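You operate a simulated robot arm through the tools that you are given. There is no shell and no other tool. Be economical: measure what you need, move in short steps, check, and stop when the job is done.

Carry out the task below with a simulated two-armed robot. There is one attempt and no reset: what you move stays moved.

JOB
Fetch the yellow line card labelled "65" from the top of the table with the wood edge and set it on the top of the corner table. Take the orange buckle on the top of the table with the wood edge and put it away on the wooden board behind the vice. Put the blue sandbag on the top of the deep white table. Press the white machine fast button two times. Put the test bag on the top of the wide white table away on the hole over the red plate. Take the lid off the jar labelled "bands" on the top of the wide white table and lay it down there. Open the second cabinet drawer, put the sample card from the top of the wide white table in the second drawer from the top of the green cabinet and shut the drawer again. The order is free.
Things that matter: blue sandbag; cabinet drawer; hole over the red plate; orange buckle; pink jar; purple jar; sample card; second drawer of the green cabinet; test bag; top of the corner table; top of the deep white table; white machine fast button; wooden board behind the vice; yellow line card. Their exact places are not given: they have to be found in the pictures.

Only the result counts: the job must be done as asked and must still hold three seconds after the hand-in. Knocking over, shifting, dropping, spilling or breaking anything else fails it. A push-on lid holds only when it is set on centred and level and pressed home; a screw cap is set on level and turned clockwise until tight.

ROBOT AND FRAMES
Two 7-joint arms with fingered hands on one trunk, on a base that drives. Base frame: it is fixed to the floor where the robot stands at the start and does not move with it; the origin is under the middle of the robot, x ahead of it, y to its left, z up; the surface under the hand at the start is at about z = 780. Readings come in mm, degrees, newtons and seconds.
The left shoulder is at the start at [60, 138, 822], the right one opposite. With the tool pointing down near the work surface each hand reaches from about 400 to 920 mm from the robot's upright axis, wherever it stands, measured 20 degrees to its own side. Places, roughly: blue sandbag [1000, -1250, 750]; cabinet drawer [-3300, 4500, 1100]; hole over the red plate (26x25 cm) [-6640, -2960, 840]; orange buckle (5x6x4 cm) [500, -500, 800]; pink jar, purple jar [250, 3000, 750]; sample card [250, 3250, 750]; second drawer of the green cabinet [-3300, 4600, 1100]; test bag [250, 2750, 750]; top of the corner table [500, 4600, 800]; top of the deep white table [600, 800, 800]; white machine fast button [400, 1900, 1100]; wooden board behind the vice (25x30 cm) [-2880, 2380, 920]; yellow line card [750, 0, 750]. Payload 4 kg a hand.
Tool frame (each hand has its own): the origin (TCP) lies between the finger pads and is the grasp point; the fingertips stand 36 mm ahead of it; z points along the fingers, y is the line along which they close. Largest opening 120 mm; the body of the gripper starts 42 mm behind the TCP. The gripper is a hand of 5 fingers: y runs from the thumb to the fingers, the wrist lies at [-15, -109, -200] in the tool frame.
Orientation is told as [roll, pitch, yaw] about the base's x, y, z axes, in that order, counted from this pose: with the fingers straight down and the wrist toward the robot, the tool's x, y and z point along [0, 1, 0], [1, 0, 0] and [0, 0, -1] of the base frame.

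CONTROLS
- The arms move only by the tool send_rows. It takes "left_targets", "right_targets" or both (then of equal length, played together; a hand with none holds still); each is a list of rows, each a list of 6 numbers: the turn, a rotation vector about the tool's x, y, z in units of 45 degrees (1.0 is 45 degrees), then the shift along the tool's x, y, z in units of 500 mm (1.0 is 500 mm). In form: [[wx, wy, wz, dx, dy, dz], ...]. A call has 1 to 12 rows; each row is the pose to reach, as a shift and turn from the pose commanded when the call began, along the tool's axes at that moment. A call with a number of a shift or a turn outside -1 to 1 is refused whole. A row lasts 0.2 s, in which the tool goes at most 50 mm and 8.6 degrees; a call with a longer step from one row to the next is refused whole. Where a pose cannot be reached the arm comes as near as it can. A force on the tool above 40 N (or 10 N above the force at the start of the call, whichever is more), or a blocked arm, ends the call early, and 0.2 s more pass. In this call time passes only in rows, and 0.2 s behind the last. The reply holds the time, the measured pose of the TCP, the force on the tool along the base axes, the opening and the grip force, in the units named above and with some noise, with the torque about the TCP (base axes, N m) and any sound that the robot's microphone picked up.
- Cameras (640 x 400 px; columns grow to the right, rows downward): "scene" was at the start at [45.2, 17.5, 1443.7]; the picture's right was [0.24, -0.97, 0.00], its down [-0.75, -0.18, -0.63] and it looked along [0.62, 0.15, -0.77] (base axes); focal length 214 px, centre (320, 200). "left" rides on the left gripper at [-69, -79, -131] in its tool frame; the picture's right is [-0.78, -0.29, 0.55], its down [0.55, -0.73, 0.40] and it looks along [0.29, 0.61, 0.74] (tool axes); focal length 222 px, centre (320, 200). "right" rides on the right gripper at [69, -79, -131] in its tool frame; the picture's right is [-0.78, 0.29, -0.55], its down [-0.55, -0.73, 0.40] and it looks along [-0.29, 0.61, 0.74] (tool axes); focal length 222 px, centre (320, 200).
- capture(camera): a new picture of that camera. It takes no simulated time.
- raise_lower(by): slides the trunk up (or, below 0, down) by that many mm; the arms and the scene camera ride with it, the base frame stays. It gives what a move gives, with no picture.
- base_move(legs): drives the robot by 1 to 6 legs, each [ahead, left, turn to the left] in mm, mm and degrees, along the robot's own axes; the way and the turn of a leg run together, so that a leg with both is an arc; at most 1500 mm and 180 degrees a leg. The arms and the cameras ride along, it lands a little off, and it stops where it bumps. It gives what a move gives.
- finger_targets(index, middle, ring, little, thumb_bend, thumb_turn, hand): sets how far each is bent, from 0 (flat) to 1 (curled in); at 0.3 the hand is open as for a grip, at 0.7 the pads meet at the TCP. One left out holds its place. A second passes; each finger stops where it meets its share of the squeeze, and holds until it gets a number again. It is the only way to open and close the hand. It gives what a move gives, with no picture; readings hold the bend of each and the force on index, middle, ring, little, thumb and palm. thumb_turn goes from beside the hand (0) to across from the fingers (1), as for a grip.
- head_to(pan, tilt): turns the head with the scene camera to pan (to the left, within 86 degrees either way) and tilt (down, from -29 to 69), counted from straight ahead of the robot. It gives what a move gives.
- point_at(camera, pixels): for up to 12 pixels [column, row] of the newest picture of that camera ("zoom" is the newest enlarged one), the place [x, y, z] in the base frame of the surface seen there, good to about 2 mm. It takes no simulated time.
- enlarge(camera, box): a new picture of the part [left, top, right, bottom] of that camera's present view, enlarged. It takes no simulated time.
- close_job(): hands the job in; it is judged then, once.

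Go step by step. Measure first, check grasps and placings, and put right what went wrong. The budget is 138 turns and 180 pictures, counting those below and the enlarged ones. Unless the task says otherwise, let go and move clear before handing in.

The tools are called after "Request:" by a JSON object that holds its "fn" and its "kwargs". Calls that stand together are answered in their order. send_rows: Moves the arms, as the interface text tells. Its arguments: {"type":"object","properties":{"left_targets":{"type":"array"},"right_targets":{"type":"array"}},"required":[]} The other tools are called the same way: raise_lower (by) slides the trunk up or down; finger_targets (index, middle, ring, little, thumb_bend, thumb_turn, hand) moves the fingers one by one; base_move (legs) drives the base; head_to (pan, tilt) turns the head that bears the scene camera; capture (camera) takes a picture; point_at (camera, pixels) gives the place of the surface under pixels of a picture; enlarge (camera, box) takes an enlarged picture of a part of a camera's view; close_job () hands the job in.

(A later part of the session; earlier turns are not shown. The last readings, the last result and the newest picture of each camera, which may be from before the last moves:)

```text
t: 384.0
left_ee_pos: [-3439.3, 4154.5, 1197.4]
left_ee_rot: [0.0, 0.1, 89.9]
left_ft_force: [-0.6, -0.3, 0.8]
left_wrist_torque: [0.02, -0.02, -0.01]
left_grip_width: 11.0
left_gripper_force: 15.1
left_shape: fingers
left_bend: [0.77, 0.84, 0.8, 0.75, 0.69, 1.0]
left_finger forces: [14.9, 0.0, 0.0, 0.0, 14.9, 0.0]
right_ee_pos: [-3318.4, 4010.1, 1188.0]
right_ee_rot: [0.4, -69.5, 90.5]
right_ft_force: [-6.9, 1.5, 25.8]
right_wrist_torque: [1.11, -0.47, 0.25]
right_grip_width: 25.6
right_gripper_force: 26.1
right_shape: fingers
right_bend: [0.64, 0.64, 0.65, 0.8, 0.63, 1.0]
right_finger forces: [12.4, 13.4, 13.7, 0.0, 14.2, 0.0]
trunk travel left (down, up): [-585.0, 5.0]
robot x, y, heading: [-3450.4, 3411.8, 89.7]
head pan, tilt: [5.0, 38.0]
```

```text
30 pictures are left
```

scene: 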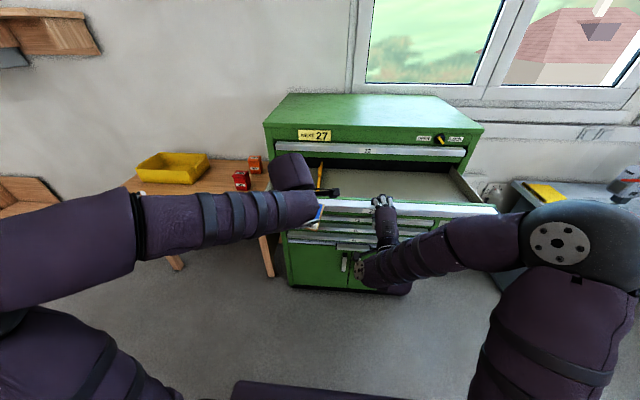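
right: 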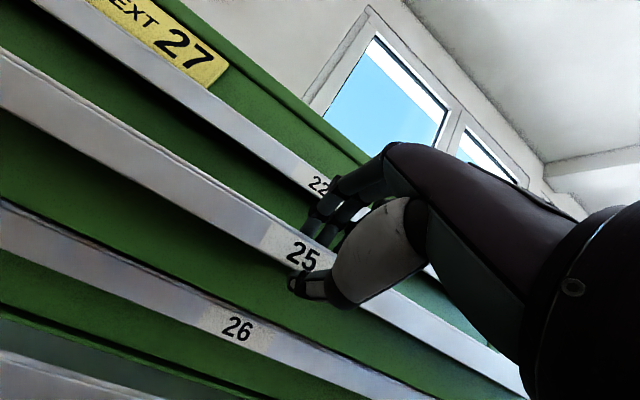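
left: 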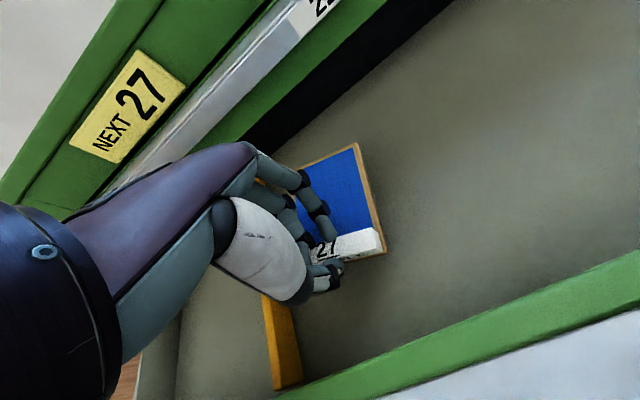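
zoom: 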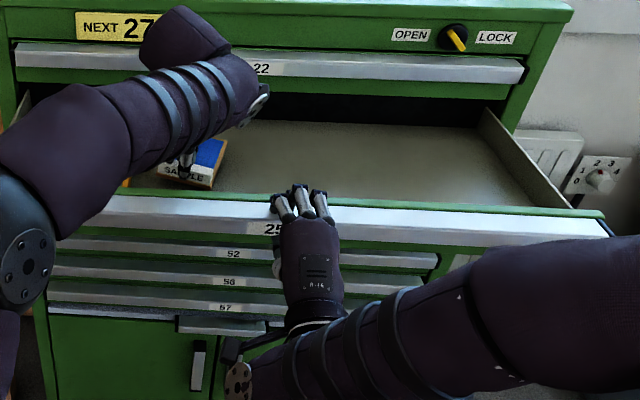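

Card is inside, right of the yellow divider. Lower to the floor, release, and withdraw the left hand up and back.

Request:
{"fn": "send_rows", "kwargs": {"left_targets": [[0, 0, 0, 0, 0, 0.015], [0, 0, 0, 0, 0, 0.028], [0, 0, 0, 0, 0, 0.033]]}}

Request:
{"fn": "finger_targets", "kwargs": {"hand": "left", "index": 0.58, "middle": 0.58, "ring": 0.58, "little": 0.58, "thumb_bend": 0.5}}

Request:
{"fn": "send_rows", "kwargs": {"left_targets": [[0, 0, 0, 0, 0, -0.03], [0, 0, 0, 0, 0, -0.09], [0, 0, 0, 0, 0, -0.16], [0, 0, 0, 0, -0.08, -0.2], [0, 0, 0, 0.05, -0.15, -0.2], [0, 0, 0, 0.1, -0.22, -0.2], [0, 0, 0, 0.15, -0.3, -0.2], [0, 0, 0, 0.2, -0.38, -0.2], [0, 0, 0, 0.22, -0.47, -0.2], [0, 0, 0, 0.22, -0.56, -0.2]]}}

Request:
{"fn": "enlarge", "kwargs": {"camera": "scene", "box": [270, 130, 510, 270]}}

```text
t: 384.8
left_ee_pos: [-3440.0, 4153.5, 1180.9]
left_ee_rot: [0.0, 0.2, 89.9]
left_ft_force: [-0.3, -0.2, 1.1]
left_wrist_torque: [-0.01, 0.03, 0.01]
left_grip_width: 10.6
left_gripper_force: 15.2
left_shape: fingers
left_bend: [0.77, 0.84, 0.8, 0.75, 0.69, 1.0]
left_finger forces: [15.0, 0.0, 0.1, 0.0, 15.0, 0.0]
right_ee_pos: [-3317.6, 4009.7, 1186.5]
right_ee_rot: [0.3, -69.6, 90.5]
right_ft_force: [-6.5, -0.1, 25.0]
right_wrist_torque: [1.13, -0.53, 0.24]
right_grip_width: 25.3
right_gripper_force: 26.9
right_shape: fingers
right_bend: [0.64, 0.64, 0.65, 0.8, 0.63, 1.0]
right_finger forces: [12.1, 13.6, 13.8, 0.0, 14.3, 0.0]
trunk travel left (down, up): [-585.0, 5.0]
robot x, y, heading: [-3449.1, 3404.3, 89.5]
head pan, tilt: [5.0, 38.0]
```

```text
t: 385.8
left_ee_pos: [-3438.9, 4153.0, 1181.4]
left_ee_rot: [0.1, 0.1, 89.9]
left_ft_force: [2.0, -1.4, 9.0]
left_wrist_torque: [0.01, 0.05, -0.03]
left_grip_width: 48.7
left_gripper_force: 4.0
left_shape: fingers
left_bend: [0.57, 0.78, 0.57, 0.57, 0.5, 1.0]
left_finger forces: [0.0, 9.1, 0.0, 0.1, 0.0, 0.0]
right_ee_pos: [-3317.7, 4007.5, 1187.8]
right_ee_rot: [0.4, -69.5, 90.6]
right_ft_force: [-8.4, 2.2, 23.0]
right_wrist_torque: [1.06, -0.46, 0.31]
right_grip_width: 25.5
right_gripper_force: 25.8
right_shape: fingers
right_bend: [0.64, 0.65, 0.65, 0.8, 0.63, 1.0]
right_finger forces: [11.9, 12.6, 12.8, 0.0, 14.2, 0.0]
trunk travel left (down, up): [-585.0, 5.0]
robot x, y, heading: [-3451.9, 3411.4, 89.7]
head pan, tilt: [5.0, 38.0]
```

```text
t: 388.0
left_ee_pos: [-3549.0, 3873.0, 1282.8]
left_ee_rot: [0.0, 0.1, 89.9]
left_ft_force: [-0.4, -0.7, 0.6]
left_wrist_torque: [0.03, -0.03, 0.03]
left_grip_width: 48.8
left_gripper_force: 0.1
left_shape: fingers
left_bend: [0.57, 0.57, 0.57, 0.57, 0.5, 1.0]
left_finger forces: [0.1, 0.0, 0.0, 0.0, 0.0, 0.0]
right_ee_pos: [-3317.8, 4010.2, 1187.2]
right_ee_rot: [0.5, -69.5, 90.4]
right_ft_force: [-6.2, -1.7, 24.7]
right_wrist_torque: [1.12, -0.49, 0.23]
right_grip_width: 25.1
right_gripper_force: 27.2
right_shape: fingers
right_bend: [0.64, 0.64, 0.65, 0.8, 0.63, 1.0]
right_finger forces: [12.0, 13.6, 13.9, 0.0, 14.5, 0.0]
trunk travel left (down, up): [-585.0, 5.0]
robot x, y, heading: [-3452.6, 3408.6, 89.6]
head pan, tilt: [5.0, 38.0]
```

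```text
2.67 times, centred on (390, 200) of scene
```

zoom: 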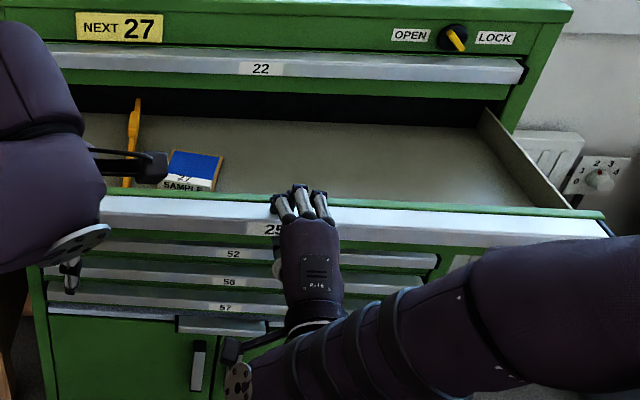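

Card lies flat in the second drawer. Push the drawer shut: base ahead 130, arm ahead ~172.

Request:
{"fn": "base_move", "kwargs": {"legs": [[130, 0, 0]]}}

Request:
{"fn": "send_rows", "kwargs": {"right_targets": [[0, 0, 0, 0, 0.021, 0.054], [0, 0, 0, 0, 0.042, 0.108], [0, 0, 0, 0, 0.063, 0.162], [0, 0, 0, 0, 0.084, 0.216], [0, 0, 0, 0, 0.105, 0.27], [0, 0, 0, 0, 0.119, 0.306], [0, 0, 0, 0, 0.125, 0.322]]}}

Request:
{"fn": "enlarge", "kwargs": {"camera": "scene", "box": [250, 170, 490, 320]}}

Request:
{"fn": "point_at", "kwargs": {"camera": "zoom", "pixels": [[450, 95], [450, 100], [450, 150], [450, 160], [500, 150], [450, 215], [380, 155]]}}

```text
t: 389.3
left_ee_pos: [-3548.6, 4005.5, 1281.2]
left_ee_rot: [0.1, 0.2, 90.1]
left_ft_force: [-0.6, -0.5, 0.1]
left_wrist_torque: [-0.05, -0.01, 0.02]
left_grip_width: 48.5
left_gripper_force: 0.1
left_shape: fingers
left_bend: [0.57, 0.57, 0.57, 0.57, 0.5, 1.0]
left_finger forces: [0.0, 0.0, 0.0, 0.1, 0.0, 0.0]
right_ee_pos: [-3317.6, 4141.3, 1187.9]
right_ee_rot: [0.5, -69.4, 90.5]
right_ft_force: [-6.4, 0.6, 25.0]
right_wrist_torque: [1.14, -0.52, 0.23]
right_grip_width: 25.5
right_gripper_force: 28.0
right_shape: fingers
right_bend: [0.63, 0.64, 0.64, 0.8, 0.63, 1.0]
right_finger forces: [12.4, 13.8, 14.7, 0.0, 15.0, 0.0]
trunk travel left (down, up): [-585.0, 5.0]
robot x, y, heading: [-3451.6, 3540.2, 89.6]
head pan, tilt: [5.0, 38.0]
```

```text
t: 391.1
left_ee_pos: [-3544.9, 3999.8, 1283.5]
left_ee_rot: [0.1, 0.0, 89.9]
left_ft_force: [-0.6, 0.6, 0.7]
left_wrist_torque: [-0.02, 0.03, -0.01]
left_grip_width: 49.2
left_gripper_force: 0.0
left_shape: fingers
left_bend: [0.57, 0.57, 0.57, 0.57, 0.5, 1.0]
left_finger forces: [0.0, 0.1, 0.1, 0.0, 0.0, 0.1]
right_ee_pos: [-3318.5, 4309.0, 1190.0]
right_ee_rot: [0.7, -69.9, 90.1]
right_ft_force: [1.2, -29.1, 3.6]
right_wrist_torque: [2.64, -0.23, -0.36]
right_grip_width: 25.4
right_gripper_force: 52.5
right_shape: fingers
right_bend: [0.65, 0.67, 0.67, 0.8, 0.62, 1.0]
right_finger forces: [7.0, 72.0, 7.3, 0.0, 18.4, 0.1]
trunk travel left (down, up): [-585.0, 5.0]
robot x, y, heading: [-3448.9, 3540.1, 89.4]
head pan, tilt: [5.0, 38.0]
stopped in row 7 (right hand): the force on the tool passed its limit at 45 N (the readings are from after the stop); the commanded pose is now the measured one
```

```text
2.67 times, centred on (370, 245) of scene
```

zoom: 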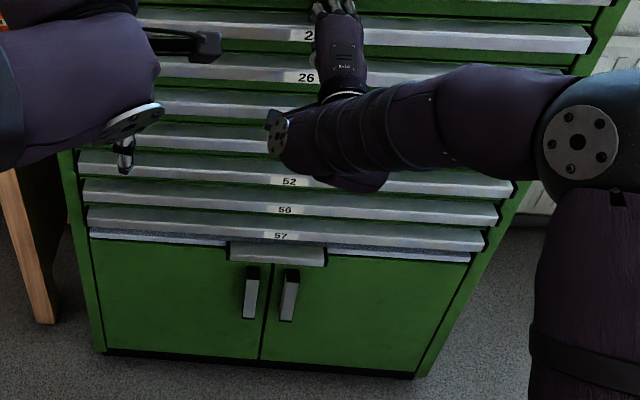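

```text
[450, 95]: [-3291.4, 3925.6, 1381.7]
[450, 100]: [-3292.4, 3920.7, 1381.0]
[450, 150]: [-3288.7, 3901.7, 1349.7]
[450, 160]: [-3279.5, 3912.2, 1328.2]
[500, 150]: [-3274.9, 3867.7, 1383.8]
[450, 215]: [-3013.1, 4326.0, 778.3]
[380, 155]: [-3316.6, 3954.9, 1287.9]
```

The drawer hit its stop (45 N) – shut. Release, withdraw, turn the hand back down, and verify the drawer front.

Request:
{"fn": "finger_targets", "kwargs": {"hand": "right", "index": 0.5, "middle": 0.5, "ring": 0.5, "little": 0.5, "thumb_bend": 0.45}}

Request:
{"fn": "send_rows", "kwargs": {"right_targets": [[0, 0, 0, 0, 0, -0.05], [0, 0, 0, 0, 0, -0.12], [0, 0, 0, 0, 0, -0.2], [0, 0, 0, 0, 0, -0.28], [0.155, 0, 0, 0, 0, -0.34], [0.31, 0, 0, 0, 0, -0.38], [0.466, 0, 0, 0, 0, -0.38], [0.62, 0, 0, 0, 0, -0.38], [0.777, 0, 0, 0, 0, -0.38]]}}

Request:
{"fn": "send_rows", "kwargs": {"right_targets": [[0.155, 0, 0, 0, 0, 0], [0.31, 0, 0, 0, 0, 0], [0.466, 0, 0, 0, 0, 0], [0.62, 0, 0, 0, 0, 0], [0.777, 0, 0, 0, 0, 0]]}}

Request:
{"fn": "capture", "kwargs": {"camera": "scene"}}

Request:
{"fn": "point_at", "kwargs": {"camera": "scene", "pixels": [[440, 166], [440, 171], [440, 180], [440, 186], [440, 190], [440, 196], [460, 186]]}}

```text
t: 391.4
left_ee_pos: [-3545.9, 4001.1, 1281.3]
left_ee_rot: [0.1, 0.2, 89.7]
left_ft_force: [-0.1, -0.3, 0.3]
left_wrist_torque: [0.02, -0.01, 0.04]
left_grip_width: 48.7
left_gripper_force: 0.1
left_shape: fingers
left_bend: [0.57, 0.57, 0.57, 0.57, 0.5, 1.0]
left_finger forces: [0.0, 0.1, 0.0, 0.0, 0.0, 0.0]
right_ee_pos: [-3319.5, 4308.0, 1177.1]
right_ee_rot: [0.7, -68.3, 90.2]
right_ft_force: [0.6, -26.0, -12.8]
right_wrist_torque: [1.4, 0.19, -0.33]
right_grip_width: 66.8
right_gripper_force: 18.9
right_shape: fingers
right_bend: [0.5, 0.56, 0.5, 0.5, 0.45, 0.99]
right_finger forces: [0.0, 38.3, 0.0, 0.0, 0.0, 0.0]
trunk travel left (down, up): [-585.0, 5.0]
robot x, y, heading: [-3447.9, 3540.2, 89.6]
head pan, tilt: [5.0, 38.0]
stopped (right hand): the force on the tool passed its limit at 45 N (the readings are from after the stop); the commanded pose is now the measured one
```

```text
t: 393.4
left_ee_pos: [-3545.4, 4004.4, 1282.5]
left_ee_rot: [0.1, 0.2, 89.8]
left_ft_force: [0.1, 0.7, 0.2]
left_wrist_torque: [0.03, 0.01, 0.0]
left_grip_width: 48.8
left_gripper_force: 0.1
left_shape: fingers
left_bend: [0.57, 0.57, 0.57, 0.57, 0.5, 1.0]
left_finger forces: [0.1, 0.0, 0.0, 0.1, 0.0, 0.0]
right_ee_pos: [-3317.5, 4135.0, 1250.8]
right_ee_rot: [0.3, -33.7, 90.8]
right_ft_force: [0.0, -0.4, 0.2]
right_wrist_torque: [0.01, -0.01, -0.02]
right_grip_width: 66.9
right_gripper_force: 0.0
right_shape: fingers
right_bend: [0.5, 0.5, 0.5, 0.5, 0.45, 0.99]
right_finger forces: [0.0, 0.0, 0.0, 0.0, 0.1, 0.0]
trunk travel left (down, up): [-585.0, 5.0]
robot x, y, heading: [-3453.9, 3535.7, 89.2]
head pan, tilt: [5.0, 38.0]
```

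```text
t: 394.6
left_ee_pos: [-3544.8, 4005.3, 1281.1]
left_ee_rot: [0.1, 0.2, 89.9]
left_ft_force: [-0.4, 0.3, 0.6]
left_wrist_torque: [0.01, -0.02, -0.01]
left_grip_width: 49.0
left_gripper_force: 0.1
left_shape: fingers
left_bend: [0.57, 0.57, 0.57, 0.57, 0.5, 1.0]
left_finger forces: [0.0, 0.1, 0.1, 0.0, 0.1, 0.0]
right_ee_pos: [-3316.2, 4134.1, 1249.2]
right_ee_rot: [0.2, 1.4, 90.9]
right_ft_force: [-0.7, 1.0, -0.6]
right_wrist_torque: [0.0, 0.01, -0.03]
right_grip_width: 67.0
right_gripper_force: 0.0
right_shape: fingers
right_bend: [0.5, 0.5, 0.5, 0.5, 0.45, 0.99]
right_finger forces: [0.1, 0.1, 0.0, 0.0, 0.0, 0.0]
trunk travel left (down, up): [-585.0, 5.0]
robot x, y, heading: [-3452.3, 3535.7, 89.5]
head pan, tilt: [5.0, 38.0]
```

```text
27 pictures are left
```

scene: 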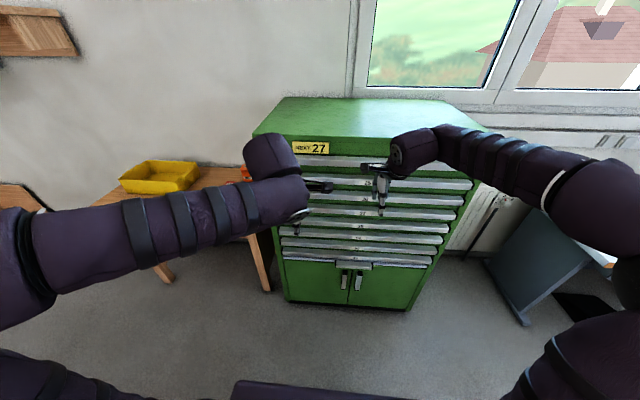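

```text
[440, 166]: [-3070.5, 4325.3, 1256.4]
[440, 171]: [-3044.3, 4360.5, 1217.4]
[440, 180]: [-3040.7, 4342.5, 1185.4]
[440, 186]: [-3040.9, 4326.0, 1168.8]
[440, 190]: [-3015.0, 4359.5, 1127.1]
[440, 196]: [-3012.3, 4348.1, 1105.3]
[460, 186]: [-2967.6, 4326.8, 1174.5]
```

Drawer is flush (y≈4326 like its neighbours). Now fetch the test bag: drive back to the wide table and lower the trunk.

Request:
{"fn": "base_move", "kwargs": {"legs": [[0, 0, -89.5], [0, 110, 0], [1450, 0, 0], [1450, 0, 0], [240, 0, 0], [0, -370, 0]]}}

Request:
{"fn": "raise_lower", "kwargs": {"by": -185}}

Request:
{"fn": "base_move", "kwargs": {"legs": [[0, 0, -30]]}}

Request:
{"fn": "head_to", "kwargs": {"pan": -15, "tilt": 50}}

Request:
{"fn": "capture", "kwargs": {"camera": "scene"}}

Request:
{"fn": "capture", "kwargs": {"camera": "right"}}

```text
t: 416.4
left_ee_pos: [135.2, 3423.6, 1280.8]
left_ee_rot: [0.1, 0.2, 1.5]
left_ft_force: [-0.3, -0.3, 0.0]
left_wrist_torque: [0.01, 0.0, -0.05]
left_grip_width: 49.0
left_gripper_force: 0.1
left_shape: fingers
left_bend: [0.57, 0.57, 0.57, 0.57, 0.5, 1.0]
left_finger forces: [0.0, 0.0, 0.0, 0.1, 0.1, 0.0]
right_ee_pos: [271.5, 3199.1, 1249.9]
right_ee_rot: [0.3, 1.3, 2.3]
right_ft_force: [-0.2, -0.6, -0.2]
right_wrist_torque: [-0.01, 0.03, 0.01]
right_grip_width: 66.9
right_gripper_force: 0.1
right_shape: fingers
right_bend: [0.5, 0.5, 0.5, 0.5, 0.45, 0.99]
right_finger forces: [0.0, 0.1, 0.0, 0.0, 0.0, 0.0]
trunk travel left (down, up): [-585.0, 5.0]
robot x, y, heading: [-330.8, 3317.1, 1.0]
head pan, tilt: [5.0, 38.0]
```

```text
t: 418.4
left_ee_pos: [135.2, 3424.3, 1097.4]
left_ee_rot: [0.2, 0.2, 1.5]
left_ft_force: [-0.1, 0.4, -0.1]
left_wrist_torque: [0.02, -0.02, -0.01]
left_grip_width: 48.9
left_gripper_force: 0.0
left_shape: fingers
left_bend: [0.57, 0.57, 0.57, 0.57, 0.5, 1.0]
left_finger forces: [0.1, 0.0, 0.1, 0.0, 0.0, 0.0]
right_ee_pos: [271.5, 3199.3, 1063.5]
right_ee_rot: [0.2, 1.3, 2.4]
right_ft_force: [0.0, 0.8, 0.3]
right_wrist_torque: [0.02, -0.03, -0.01]
right_grip_width: 67.1
right_gripper_force: 0.1
right_shape: fingers
right_bend: [0.5, 0.5, 0.5, 0.5, 0.45, 0.99]
right_finger forces: [0.0, 0.0, 0.0, 0.1, 0.0, 0.0]
trunk travel left (down, up): [-400.0, 190.0]
robot x, y, heading: [-331.7, 3314.6, 0.8]
head pan, tilt: [5.0, 38.0]
```

```text
t: 420.3
left_ee_pos: [127.8, 3182.0, 1096.6]
left_ee_rot: [0.2, 0.2, -28.0]
left_ft_force: [-0.1, 0.5, 0.2]
left_wrist_torque: [0.0, -0.03, -0.02]
left_grip_width: 48.9
left_gripper_force: 0.1
left_shape: fingers
left_bend: [0.57, 0.57, 0.57, 0.57, 0.5, 1.0]
left_finger forces: [0.1, 0.1, 0.1, 0.0, 0.1, 0.0]
right_ee_pos: [137.0, 2918.3, 1065.2]
right_ee_rot: [0.2, 1.1, -26.9]
right_ft_force: [-0.1, 0.2, -0.5]
right_wrist_torque: [0.02, -0.03, 0.02]
right_grip_width: 67.2
right_gripper_force: 0.0
right_shape: fingers
right_bend: [0.5, 0.5, 0.5, 0.5, 0.45, 0.99]
right_finger forces: [0.0, 0.0, 0.0, 0.0, 0.0, 0.0]
trunk travel left (down, up): [-400.0, 190.0]
robot x, y, heading: [-331.2, 3318.3, -28.4]
head pan, tilt: [5.0, 38.0]
```

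```text
t: 421.1
left_ee_pos: [127.9, 3182.7, 1097.2]
left_ee_rot: [0.0, 0.2, -28.0]
left_ft_force: [-1.3, 0.4, 0.0]
left_wrist_torque: [0.03, 0.02, 0.01]
left_grip_width: 48.8
left_gripper_force: 0.0
left_shape: fingers
left_bend: [0.57, 0.57, 0.57, 0.57, 0.5, 1.0]
left_finger forces: [0.0, 0.0, 0.1, 0.0, 0.1, 0.0]
right_ee_pos: [136.5, 2918.8, 1065.0]
right_ee_rot: [0.2, 1.2, -27.0]
right_ft_force: [-0.3, 0.5, -0.3]
right_wrist_torque: [0.01, -0.02, -0.03]
right_grip_width: 67.0
right_gripper_force: 0.1
right_shape: fingers
right_bend: [0.5, 0.5, 0.5, 0.5, 0.45, 0.99]
right_finger forces: [0.0, 0.1, 0.0, 0.1, 0.0, 0.1]
trunk travel left (down, up): [-400.0, 190.0]
robot x, y, heading: [-329.0, 3316.5, -28.2]
head pan, tilt: [-15.0, 50.0]
```

```text
26 pictures are left
```

scene: 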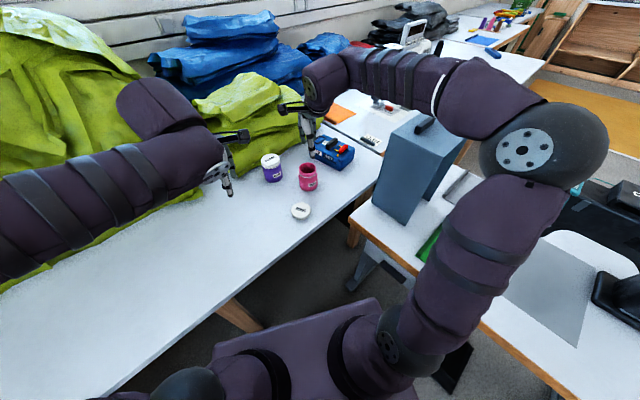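

```text
25 pictures are left
```

right: 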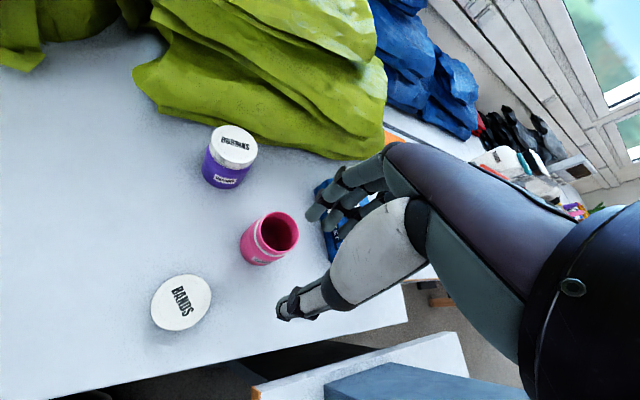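

Request:
{"fn": "enlarge", "kwargs": {"camera": "scene", "box": [295, 125, 375, 185]}}

Request:
{"fn": "point_at", "kwargs": {"camera": "zoom", "pixels": [[250, 145], [290, 130], [270, 138], [350, 160], [390, 170], [160, 130], [225, 260], [480, 220], [370, 350], [330, 180], [420, 195], [240, 90]]}}

```text
6.67 times, centred on (335, 155) of scene
```

zoom: 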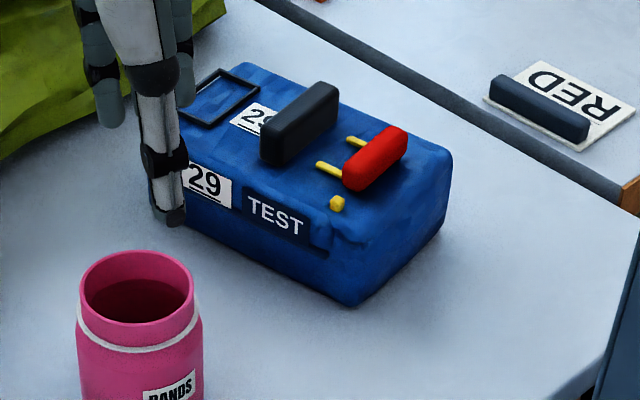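

```text
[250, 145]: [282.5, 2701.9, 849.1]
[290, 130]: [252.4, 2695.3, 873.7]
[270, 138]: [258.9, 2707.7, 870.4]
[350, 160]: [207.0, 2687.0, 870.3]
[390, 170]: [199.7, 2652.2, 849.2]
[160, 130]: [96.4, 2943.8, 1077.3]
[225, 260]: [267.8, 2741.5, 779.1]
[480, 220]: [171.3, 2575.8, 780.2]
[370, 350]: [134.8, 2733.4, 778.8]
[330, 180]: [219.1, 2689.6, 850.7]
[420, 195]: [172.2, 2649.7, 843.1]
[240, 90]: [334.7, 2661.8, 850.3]
```

The black handle stands on the bag's top (z 850–875, near (253,2680)), running roughly along −77°. Its side gap to the red toggle is small, so I'll grip it end to end. Shift the base closer and bring the right hand above, turned.

Request:
{"fn": "base_move", "kwargs": {"legs": [[71, -49, -7]]}}

Request:
{"fn": "finger_targets", "kwargs": {"hand": "right", "index": 0.3, "middle": 0.3, "ring": 0.3, "little": 0.3, "thumb_bend": 0.3}}

Request:
{"fn": "send_rows", "kwargs": {"right_targets": [[0, 0, 0.16, -0.006, 0.055, 0], [0, 0, 0.32, -0.012, 0.11, 0], [0, 0, 0.48, -0.018, 0.165, 0], [0, 0, 0.64, -0.024, 0.22, 0], [0, 0, 0.8, -0.03, 0.275, 0], [0, 0, 0.96, -0.034, 0.328, 0]]}}

Request:
{"fn": "capture", "kwargs": {"camera": "right"}}

Request:
{"fn": "point_at", "kwargs": {"camera": "right", "pixels": [[280, 250], [300, 250], [290, 270], [310, 230], [270, 270], [260, 290], [320, 210], [300, 220]]}}

```text
t: 422.2
left_ee_pos: [142.3, 3048.6, 1096.0]
left_ee_rot: [0.1, 0.2, -35.0]
left_ft_force: [0.3, 0.4, 0.2]
left_wrist_torque: [0.01, 0.04, 0.03]
left_grip_width: 48.8
left_gripper_force: 0.0
left_shape: fingers
left_bend: [0.57, 0.57, 0.57, 0.57, 0.5, 1.0]
left_finger forces: [0.0, 0.1, 0.0, 0.0, 0.0, 0.0]
right_ee_pos: [118.4, 2786.4, 1063.8]
right_ee_rot: [0.3, 1.4, -34.0]
right_ft_force: [0.4, 0.5, -0.8]
right_wrist_torque: [0.06, 0.01, 0.02]
right_grip_width: 66.8
right_gripper_force: 0.0
right_shape: fingers
right_bend: [0.5, 0.5, 0.5, 0.5, 0.45, 0.99]
right_finger forces: [0.0, 0.0, 0.0, 0.1, 0.0, 0.1]
trunk travel left (down, up): [-400.0, 190.0]
robot x, y, heading: [-298.1, 3237.2, -35.3]
head pan, tilt: [-15.0, 50.0]
```

```text
t: 423.2
left_ee_pos: [141.1, 3049.7, 1096.4]
left_ee_rot: [0.1, 0.2, -35.0]
left_ft_force: [-0.3, -0.6, 0.6]
left_wrist_torque: [0.0, 0.02, -0.01]
left_grip_width: 49.1
left_gripper_force: 0.1
left_shape: fingers
left_bend: [0.57, 0.57, 0.57, 0.57, 0.5, 1.0]
left_finger forces: [0.0, 0.1, 0.0, 0.0, 0.1, 0.0]
right_ee_pos: [116.5, 2787.1, 1064.2]
right_ee_rot: [0.1, 1.1, -34.2]
right_ft_force: [0.3, -0.4, 0.0]
right_wrist_torque: [0.0, 0.01, 0.01]
right_grip_width: 118.7
right_gripper_force: 0.1
right_shape: fingers
right_bend: [0.3, 0.3, 0.3, 0.3, 0.3, 0.97]
right_finger forces: [0.0, 0.1, 0.0, 0.0, 0.0, 0.1]
trunk travel left (down, up): [-400.0, 190.0]
robot x, y, heading: [-297.5, 3240.5, -35.4]
head pan, tilt: [-15.0, 50.0]
```

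```text
t: 424.6
left_ee_pos: [142.8, 3049.0, 1095.9]
left_ee_rot: [0.1, 0.2, -35.0]
left_ft_force: [0.8, 0.0, 0.3]
left_wrist_torque: [-0.01, 0.0, -0.01]
left_grip_width: 48.8
left_gripper_force: 0.2
left_shape: fingers
left_bend: [0.57, 0.57, 0.57, 0.57, 0.5, 1.0]
left_finger forces: [0.1, 0.0, 0.1, 0.0, 0.1, 0.0]
right_ee_pos: [242.2, 2681.8, 1060.8]
right_ee_rot: [-0.8, 1.1, -77.4]
right_ft_force: [0.4, 0.3, -0.5]
right_wrist_torque: [0.02, 0.0, 0.03]
right_grip_width: 118.8
right_gripper_force: 0.0
right_shape: fingers
right_bend: [0.3, 0.3, 0.3, 0.3, 0.3, 0.97]
right_finger forces: [0.1, 0.1, 0.0, 0.0, 0.1, 0.1]
trunk travel left (down, up): [-400.0, 190.0]
robot x, y, heading: [-291.2, 3240.0, -35.8]
head pan, tilt: [-15.0, 50.0]
```

```text
23 pictures are left
```

right: 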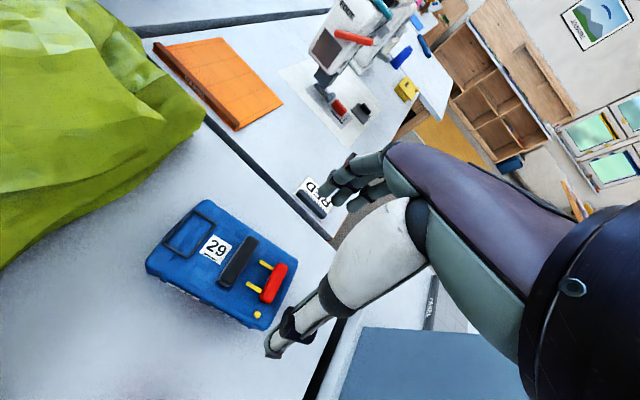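

```text
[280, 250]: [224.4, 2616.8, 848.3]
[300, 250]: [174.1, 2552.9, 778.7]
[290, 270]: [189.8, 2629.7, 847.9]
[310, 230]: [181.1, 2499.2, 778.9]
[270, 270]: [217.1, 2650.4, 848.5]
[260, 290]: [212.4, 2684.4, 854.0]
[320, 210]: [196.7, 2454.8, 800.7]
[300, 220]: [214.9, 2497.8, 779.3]
```

Request:
{"fn": "point_at", "kwargs": {"camera": "right", "pixels": [[240, 262], [229, 281], [251, 242], [224, 288], [258, 237], [262, 292], [285, 268], [205, 215]]}}

```text
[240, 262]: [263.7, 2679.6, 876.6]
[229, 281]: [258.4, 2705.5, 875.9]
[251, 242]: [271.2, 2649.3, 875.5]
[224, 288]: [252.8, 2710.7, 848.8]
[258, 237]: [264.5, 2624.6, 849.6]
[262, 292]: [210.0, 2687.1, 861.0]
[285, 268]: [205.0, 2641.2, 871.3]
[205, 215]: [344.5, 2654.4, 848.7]
```

Handle centre (264.5,2677.5), ends ±34 mm along −77°, top 876. Lower to z≈897, grip end to end, and lift.

Request:
{"fn": "send_rows", "kwargs": {"right_targets": [[0, 0, 0, 0.042, 0.018, 0.06], [0, 0, 0, 0.042, 0.018, 0.14], [0, 0, 0, 0.042, 0.018, 0.22], [0, 0, 0, 0.042, 0.018, 0.29], [0, 0, 0, 0.042, 0.018, 0.327]]}}

Request:
{"fn": "finger_targets", "kwargs": {"hand": "right", "index": 0.75, "middle": 0.75, "ring": 0.75, "little": 0.75, "thumb_bend": 0.7}}

Request:
{"fn": "send_rows", "kwargs": {"right_targets": [[0, 0, 0, 0, 0, -0.03], [0, 0, 0, 0, 0, -0.07], [0, 0, 0, 0, 0, -0.13], [0, 0, 0, 0, 0, -0.2]]}}

Request:
{"fn": "capture", "kwargs": {"camera": "right"}}

Request:
{"fn": "enlarge", "kwargs": {"camera": "scene", "box": [250, 90, 410, 210]}}

```text
t: 425.8
left_ee_pos: [140.9, 3050.2, 1097.2]
left_ee_rot: [0.1, 0.2, -35.1]
left_ft_force: [-0.3, -0.1, 0.2]
left_wrist_torque: [0.03, 0.05, 0.0]
left_grip_width: 48.7
left_gripper_force: 0.2
left_shape: fingers
left_bend: [0.57, 0.57, 0.57, 0.57, 0.5, 1.0]
left_finger forces: [0.1, 0.1, 0.1, 0.1, 0.0, 0.0]
right_ee_pos: [262.4, 2680.2, 897.3]
right_ee_rot: [-0.7, 1.0, -77.3]
right_ft_force: [-0.1, -0.4, -0.2]
right_wrist_torque: [-0.02, 0.02, 0.01]
right_grip_width: 119.0
right_gripper_force: 0.0
right_shape: fingers
right_bend: [0.3, 0.3, 0.3, 0.3, 0.3, 0.97]
right_finger forces: [0.1, 0.0, 0.1, 0.0, 0.0, 0.1]
trunk travel left (down, up): [-400.0, 190.0]
robot x, y, heading: [-297.0, 3239.5, -35.3]
head pan, tilt: [-15.0, 50.0]
```

```text
t: 426.8
left_ee_pos: [140.6, 3049.3, 1096.2]
left_ee_rot: [0.1, 0.2, -35.1]
left_ft_force: [0.0, 0.4, 0.8]
left_wrist_torque: [0.02, -0.02, -0.02]
left_grip_width: 48.9
left_gripper_force: 0.1
left_shape: fingers
left_bend: [0.57, 0.57, 0.57, 0.57, 0.5, 1.0]
left_finger forces: [0.1, 0.0, 0.1, 0.0, 0.0, 0.0]
right_ee_pos: [262.1, 2679.9, 897.3]
right_ee_rot: [-0.7, 1.0, -77.4]
right_ft_force: [-0.5, -2.0, 0.9]
right_wrist_torque: [-0.5, -0.04, -0.19]
right_grip_width: 68.1
right_gripper_force: 16.6
right_shape: fingers
right_bend: [0.49, 0.51, 0.75, 0.75, 0.51, 1.0]
right_finger forces: [10.0, 7.5, 0.0, 0.0, 16.2, 0.0]
trunk travel left (down, up): [-400.0, 190.0]
robot x, y, heading: [-297.6, 3240.2, -35.7]
head pan, tilt: [-15.0, 50.0]
```

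```text
t: 427.8
left_ee_pos: [141.4, 3049.1, 1096.5]
left_ee_rot: [0.1, 0.2, -35.0]
left_ft_force: [-0.4, 0.0, 0.2]
left_wrist_torque: [-0.01, 0.01, -0.01]
left_grip_width: 48.9
left_gripper_force: 0.1
left_shape: fingers
left_bend: [0.57, 0.57, 0.57, 0.57, 0.5, 1.0]
left_finger forces: [0.0, 0.0, 0.1, 0.0, 0.1, 0.0]
right_ee_pos: [265.7, 2678.0, 996.1]
right_ee_rot: [-0.7, 1.0, -77.4]
right_ft_force: [0.0, 0.1, -8.3]
right_wrist_torque: [0.01, 0.02, -0.01]
right_grip_width: 67.3
right_gripper_force: 12.6
right_shape: fingers
right_bend: [0.49, 0.57, 0.75, 0.75, 0.53, 1.0]
right_finger forces: [10.7, 2.1, 0.0, 0.0, 11.5, 0.0]
trunk travel left (down, up): [-400.0, 190.0]
robot x, y, heading: [-293.5, 3239.7, -35.4]
head pan, tilt: [-15.0, 50.0]
```

```text
22 pictures are left
```

right: 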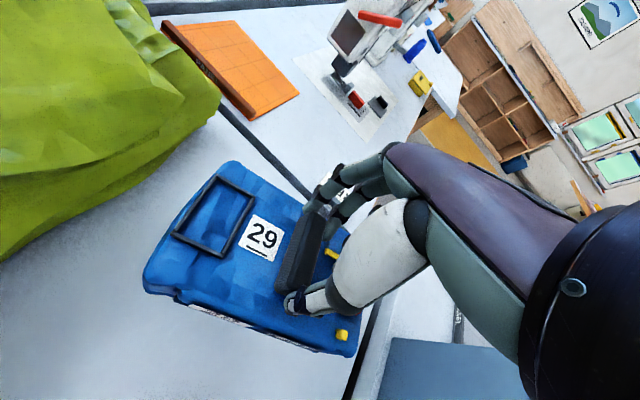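

```text
3.33 times, centred on (330, 150) of scene
```

zoom: 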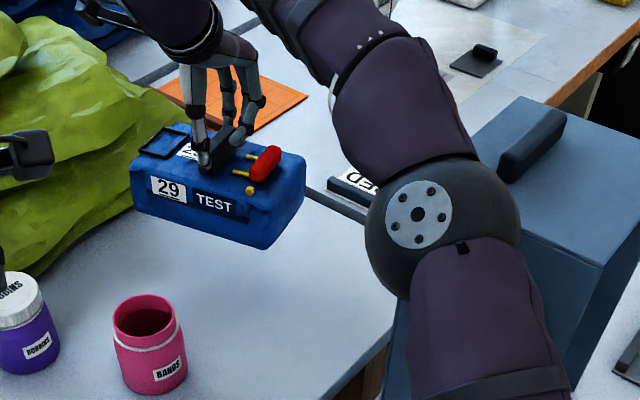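

The bag (8 N) is up but the grip eased to 12 N. Set it back down, squeeze harder, and lift again.

Request:
{"fn": "send_rows", "kwargs": {"right_targets": [[0, 0, 0, 0, 0, 0.07], [0, 0, 0, 0, 0, 0.13], [0, 0, 0, 0, 0, 0.18], [0, 0, 0, 0, 0, 0.197]]}}

Request:
{"fn": "finger_targets", "kwargs": {"hand": "right", "index": 0.5, "middle": 0.4, "ring": 0.5, "thumb_bend": 0.4}}

Request:
{"fn": "send_rows", "kwargs": {"right_targets": [[0, 0, 0, 0, 0, 0.006]]}}

Request:
{"fn": "finger_targets", "kwargs": {"hand": "right", "index": 0.95, "middle": 0.95, "ring": 0.95, "little": 0.95, "thumb_bend": 0.95}}

Request:
{"fn": "send_rows", "kwargs": {"right_targets": [[0, 0, 0, 0, 0, -0.03], [0, 0, 0, 0, 0, -0.06], [0, 0, 0, 0, 0, -0.1], [0, 0, 0, 0, 0, -0.15], [0, 0, 0, 0, 0, -0.21], [0, 0, 0, 0, 0, -0.27]]}}

Request:
{"fn": "capture", "kwargs": {"camera": "right"}}

```text
t: 428.8
left_ee_pos: [141.9, 3048.7, 1096.5]
left_ee_rot: [0.1, 0.2, -35.1]
left_ft_force: [0.0, 0.4, -0.6]
left_wrist_torque: [0.0, -0.03, 0.02]
left_grip_width: 49.0
left_gripper_force: 0.1
left_shape: fingers
left_bend: [0.57, 0.57, 0.57, 0.57, 0.5, 1.0]
left_finger forces: [0.0, 0.0, 0.1, 0.0, 0.0, 0.0]
right_ee_pos: [263.9, 2679.3, 900.4]
right_ee_rot: [-0.7, 1.0, -77.3]
right_ft_force: [-2.6, 1.2, -2.0]
right_wrist_torque: [-0.17, -0.08, -0.05]
right_grip_width: 67.1
right_gripper_force: 13.0
right_shape: fingers
right_bend: [0.49, 0.57, 0.75, 0.75, 0.53, 1.0]
right_finger forces: [10.0, 2.3, 0.0, 0.0, 13.1, 0.0]
trunk travel left (down, up): [-400.0, 190.0]
robot x, y, heading: [-297.2, 3241.8, -35.3]
head pan, tilt: [-15.0, 50.0]
```

```text
t: 429.8
left_ee_pos: [141.5, 3049.9, 1096.9]
left_ee_rot: [0.1, 0.2, -35.1]
left_ft_force: [0.4, 0.0, -0.2]
left_wrist_torque: [0.01, 0.01, 0.0]
left_grip_width: 48.8
left_gripper_force: 0.1
left_shape: fingers
left_bend: [0.57, 0.57, 0.57, 0.57, 0.5, 1.0]
left_finger forces: [0.0, 0.1, 0.0, 0.0, 0.0, 0.0]
right_ee_pos: [262.7, 2679.0, 899.5]
right_ee_rot: [-0.7, 1.0, -77.3]
right_ft_force: [1.8, -2.0, 0.9]
right_wrist_torque: [-0.14, -0.14, 0.01]
right_grip_width: 78.9
right_gripper_force: 2.3
right_shape: fingers
right_bend: [0.48, 0.4, 0.5, 0.75, 0.4, 0.99]
right_finger forces: [2.9, 0.0, 0.1, 0.1, 0.1, 0.1]
trunk travel left (down, up): [-400.0, 190.0]
robot x, y, heading: [-294.5, 3240.3, -35.4]
head pan, tilt: [-15.0, 50.0]
```

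```text
t: 430.2
left_ee_pos: [141.8, 3049.0, 1096.5]
left_ee_rot: [0.1, 0.2, -35.1]
left_ft_force: [-0.2, 0.5, -0.2]
left_wrist_torque: [0.02, -0.01, -0.04]
left_grip_width: 48.9
left_gripper_force: 0.0
left_shape: fingers
left_bend: [0.57, 0.57, 0.57, 0.57, 0.5, 1.0]
left_finger forces: [0.0, 0.0, 0.0, 0.0, 0.0, 0.0]
right_ee_pos: [263.4, 2678.8, 895.3]
right_ee_rot: [-0.6, 1.0, -77.4]
right_ft_force: [1.6, -4.0, 2.2]
right_wrist_torque: [-0.17, -0.07, -0.02]
right_grip_width: 78.8
right_gripper_force: 1.7
right_shape: fingers
right_bend: [0.48, 0.4, 0.5, 0.75, 0.4, 0.99]
right_finger forces: [2.9, 0.1, 0.0, 0.0, 0.1, 0.1]
trunk travel left (down, up): [-400.0, 190.0]
robot x, y, heading: [-293.2, 3237.5, -35.9]
head pan, tilt: [-15.0, 50.0]
```

```text
t: 431.2
left_ee_pos: [142.1, 3049.8, 1096.1]
left_ee_rot: [0.1, 0.2, -35.1]
left_ft_force: [0.6, 0.1, -0.9]
left_wrist_torque: [-0.01, -0.01, 0.04]
left_grip_width: 48.8
left_gripper_force: 0.1
left_shape: fingers
left_bend: [0.57, 0.57, 0.57, 0.57, 0.5, 1.0]
left_finger forces: [0.0, 0.0, 0.1, 0.0, 0.1, 0.1]
right_ee_pos: [263.2, 2680.4, 896.0]
right_ee_rot: [-0.7, 0.9, -77.3]
right_ft_force: [0.6, 1.9, 1.1]
right_wrist_torque: [-0.33, -0.2, -0.04]
right_grip_width: 65.7
right_gripper_force: 21.6
right_shape: fingers
right_bend: [0.4, 0.95, 0.95, 0.95, 0.61, 1.0]
right_finger forces: [20.0, 0.0, 0.1, 0.0, 22.1, 0.0]
trunk travel left (down, up): [-400.0, 190.0]
robot x, y, heading: [-294.3, 3238.8, -35.4]
head pan, tilt: [-15.0, 50.0]
```

```text
t: 432.6
left_ee_pos: [142.3, 3048.8, 1095.9]
left_ee_rot: [0.1, 0.2, -35.0]
left_ft_force: [0.2, 0.3, -0.3]
left_wrist_torque: [0.03, -0.01, -0.01]
left_grip_width: 48.8
left_gripper_force: 0.1
left_shape: fingers
left_bend: [0.57, 0.57, 0.57, 0.57, 0.5, 1.0]
left_finger forces: [0.0, 0.0, 0.0, 0.0, 0.0, 0.0]
right_ee_pos: [265.2, 2677.5, 1029.6]
right_ee_rot: [-0.8, 1.1, -77.3]
right_ft_force: [0.9, 0.4, -8.6]
right_wrist_torque: [0.08, 0.05, 0.02]
right_grip_width: 65.2
right_gripper_force: 20.9
right_shape: fingers
right_bend: [0.41, 0.95, 0.95, 0.95, 0.61, 1.0]
right_finger forces: [21.1, 0.0, 0.0, 0.0, 20.3, 0.0]
trunk travel left (down, up): [-400.0, 190.0]
robot x, y, heading: [-294.6, 3236.5, -35.2]
head pan, tilt: [-15.0, 50.0]
```

```text
20 pictures are left
```

right: 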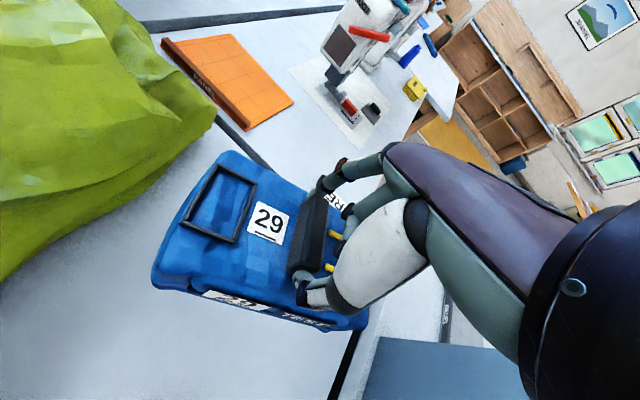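

Grip now 21 N and steady. Raise the trunk, pull the bag back, and start the drive west.

Request:
{"fn": "raise_lower", "kwargs": {"by": 185}}

Request:
{"fn": "send_rows", "kwargs": {"right_targets": [[0, 0, 0, -0.04, -0.045, -0.02], [0, 0, 0, -0.08, -0.09, -0.03], [0, 0, 0, -0.12, -0.135, -0.03], [0, 0, 0, -0.16, -0.18, -0.03], [0, 0, 0, -0.2, -0.225, -0.03], [0, 0, 0, -0.24, -0.27, -0.03], [0, 0, 0, -0.28, -0.315, -0.03], [0, 0, 0, -0.32, -0.356, -0.03]]}}

Request:
{"fn": "base_move", "kwargs": {"legs": [[0, 0, 35.3], [0, 400, 0], [-1450, 0, 0], [-1450, 0, 0], [-1450, 0, 0], [-1400, 0, 0]]}}

Request:
{"fn": "capture", "kwargs": {"camera": "right"}}

```text
t: 434.6
left_ee_pos: [141.0, 3049.9, 1281.3]
left_ee_rot: [0.1, 0.2, -35.1]
left_ft_force: [-0.2, 0.0, 0.8]
left_wrist_torque: [-0.02, 0.03, -0.01]
left_grip_width: 48.9
left_gripper_force: 0.0
left_shape: fingers
left_bend: [0.57, 0.57, 0.57, 0.57, 0.5, 1.0]
left_finger forces: [0.1, 0.0, 0.1, 0.0, 0.1, 0.0]
right_ee_pos: [265.6, 2675.6, 1213.8]
right_ee_rot: [-0.7, 1.1, -77.3]
right_ft_force: [-0.4, 0.7, -9.2]
right_wrist_torque: [0.1, 0.06, -0.01]
right_grip_width: 65.5
right_gripper_force: 20.5
right_shape: fingers
right_bend: [0.41, 0.95, 0.95, 0.95, 0.61, 1.0]
right_finger forces: [21.0, 0.0, 0.0, 0.0, 20.3, 0.0]
trunk travel left (down, up): [-585.0, 5.0]
robot x, y, heading: [-294.6, 3237.4, -35.5]
head pan, tilt: [-15.0, 50.0]
```

```text
t: 436.4
left_ee_pos: [140.5, 3049.9, 1281.9]
left_ee_rot: [0.1, 0.2, -35.1]
left_ft_force: [0.4, 0.3, -0.3]
left_wrist_torque: [0.02, 0.0, 0.01]
left_grip_width: 48.9
left_gripper_force: 0.0
left_shape: fingers
left_bend: [0.57, 0.57, 0.57, 0.57, 0.5, 1.0]
left_finger forces: [0.0, 0.0, 0.0, 0.0, 0.0, 0.1]
right_ee_pos: [69.8, 2813.5, 1236.1]
right_ee_rot: [-0.8, 1.0, -77.4]
right_ft_force: [0.0, -0.5, -8.2]
right_wrist_torque: [0.12, 0.05, 0.02]
right_grip_width: 65.5
right_gripper_force: 21.2
right_shape: fingers
right_bend: [0.41, 0.95, 0.95, 0.95, 0.61, 1.0]
right_finger forces: [20.8, 0.1, 0.0, 0.1, 20.2, 0.0]
trunk travel left (down, up): [-585.0, 5.0]
robot x, y, heading: [-292.2, 3238.2, -35.5]
head pan, tilt: [-15.0, 50.0]
```

```text
t: 467.5
left_ee_pos: [-5559.0, 3822.6, 1280.4]
left_ee_rot: [0.1, 0.2, -2.7]
left_ft_force: [0.1, -0.2, 0.0]
left_wrist_torque: [0.0, 0.02, -0.04]
left_grip_width: 48.8
left_gripper_force: 0.0
left_shape: fingers
left_bend: [0.57, 0.57, 0.57, 0.57, 0.5, 1.0]
left_finger forces: [0.0, 0.0, 0.0, 0.0, 0.1, 0.1]
right_ee_pos: [-5492.1, 3585.5, 1236.8]
right_ee_rot: [-0.7, 1.1, -44.9]
right_ft_force: [0.3, 0.0, -9.9]
right_wrist_torque: [0.04, 0.06, -0.01]
right_grip_width: 65.2
right_gripper_force: 20.3
right_shape: fingers
right_bend: [0.41, 0.95, 0.95, 0.95, 0.61, 1.0]
right_finger forces: [20.7, 0.1, 0.1, 0.0, 19.9, 0.0]
trunk travel left (down, up): [-585.0, 5.0]
robot x, y, heading: [-6029.9, 3749.5, -2.9]
head pan, tilt: [-15.0, 50.0]
```

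```text
19 pictures are left
```

right: 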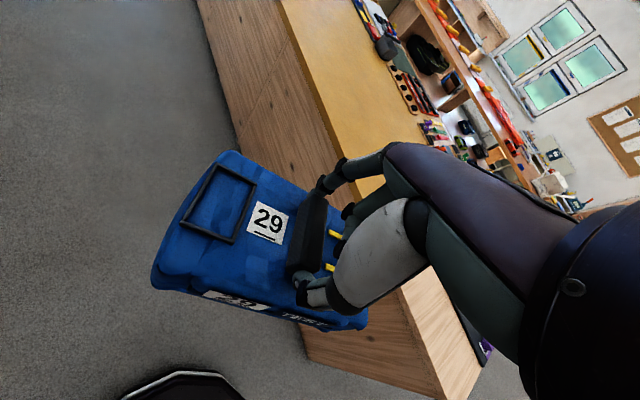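

Bag steady. Continue: through the gap, west past the brown table's end, and turn south to look for the red plate.

Request:
{"fn": "base_move", "kwargs": {"legs": [[0, 0, 2.9], [-545, 0, 0], [0, -1400, 0], [0, -1000, 0], [-560, 0, 0], [0, 0, -90]]}}

Request:
{"fn": "head_to", "kwargs": {"pan": 5, "tilt": 12}}

Request:
{"fn": "capture", "kwargs": {"camera": "scene"}}

Request:
{"fn": "point_at", "kwargs": {"camera": "scene", "pixels": [[320, 220], [280, 200], [240, 220], [360, 220], [320, 180], [400, 200], [300, 190], [340, 190], [200, 230], [320, 260]]}}

```text
t: 489.0
left_ee_pos: [-7040.5, 886.5, 1281.6]
left_ee_rot: [0.1, 0.2, -88.4]
left_ft_force: [0.0, -0.2, 0.9]
left_wrist_torque: [0.01, -0.01, 0.02]
left_grip_width: 48.7
left_gripper_force: 0.1
left_shape: fingers
left_bend: [0.57, 0.57, 0.57, 0.57, 0.5, 1.0]
left_finger forces: [0.0, 0.1, 0.0, 0.0, 0.1, 0.1]
right_ee_pos: [-7271.8, 803.0, 1235.4]
right_ee_rot: [-0.7, 1.2, -130.6]
right_ft_force: [-0.5, -0.7, -7.7]
right_wrist_torque: [0.09, -0.05, -0.03]
right_grip_width: 64.8
right_gripper_force: 19.9
right_shape: fingers
right_bend: [0.41, 0.95, 0.95, 0.95, 0.62, 1.0]
right_finger forces: [20.1, 0.1, 0.0, 0.0, 19.3, 0.0]
trunk travel left (down, up): [-585.0, 5.0]
robot x, y, heading: [-7150.2, 1351.2, -88.5]
head pan, tilt: [-15.0, 50.0]
```

```text
t: 490.0
left_ee_pos: [-7040.7, 887.2, 1281.0]
left_ee_rot: [0.0, 0.1, -88.3]
left_ft_force: [-0.1, 0.2, 0.3]
left_wrist_torque: [0.01, 0.01, -0.02]
left_grip_width: 48.7
left_gripper_force: 0.0
left_shape: fingers
left_bend: [0.57, 0.57, 0.57, 0.57, 0.5, 1.0]
left_finger forces: [0.0, 0.0, 0.0, 0.1, 0.0, 0.1]
right_ee_pos: [-7272.9, 802.9, 1235.5]
right_ee_rot: [-0.7, 1.2, -130.6]
right_ft_force: [-0.5, -0.1, -8.4]
right_wrist_torque: [0.09, -0.03, -0.03]
right_grip_width: 65.0
right_gripper_force: 20.0
right_shape: fingers
right_bend: [0.41, 0.95, 0.95, 0.95, 0.62, 1.0]
right_finger forces: [20.4, 0.0, 0.0, 0.0, 19.5, 0.1]
trunk travel left (down, up): [-585.0, 5.0]
robot x, y, heading: [-7148.0, 1353.2, -88.8]
head pan, tilt: [5.0, 12.0]
```

```text
18 pictures are left
```

scene: 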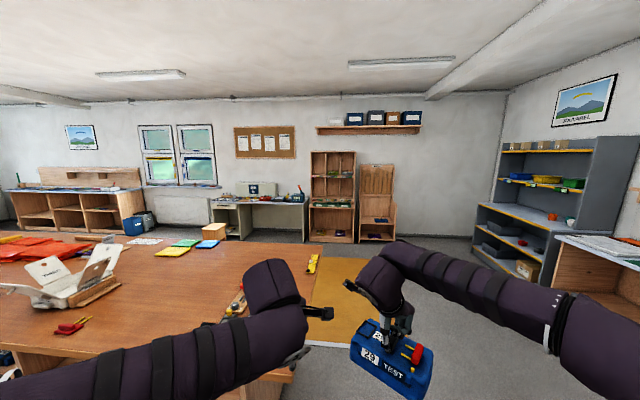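

```text
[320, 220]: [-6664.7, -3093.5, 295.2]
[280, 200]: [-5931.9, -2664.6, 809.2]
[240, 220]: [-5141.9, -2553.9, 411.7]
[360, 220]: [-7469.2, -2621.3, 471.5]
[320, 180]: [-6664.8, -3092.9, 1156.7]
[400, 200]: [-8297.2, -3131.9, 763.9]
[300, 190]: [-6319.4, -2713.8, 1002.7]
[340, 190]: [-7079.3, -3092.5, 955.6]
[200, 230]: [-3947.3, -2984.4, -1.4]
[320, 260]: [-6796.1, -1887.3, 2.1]
```

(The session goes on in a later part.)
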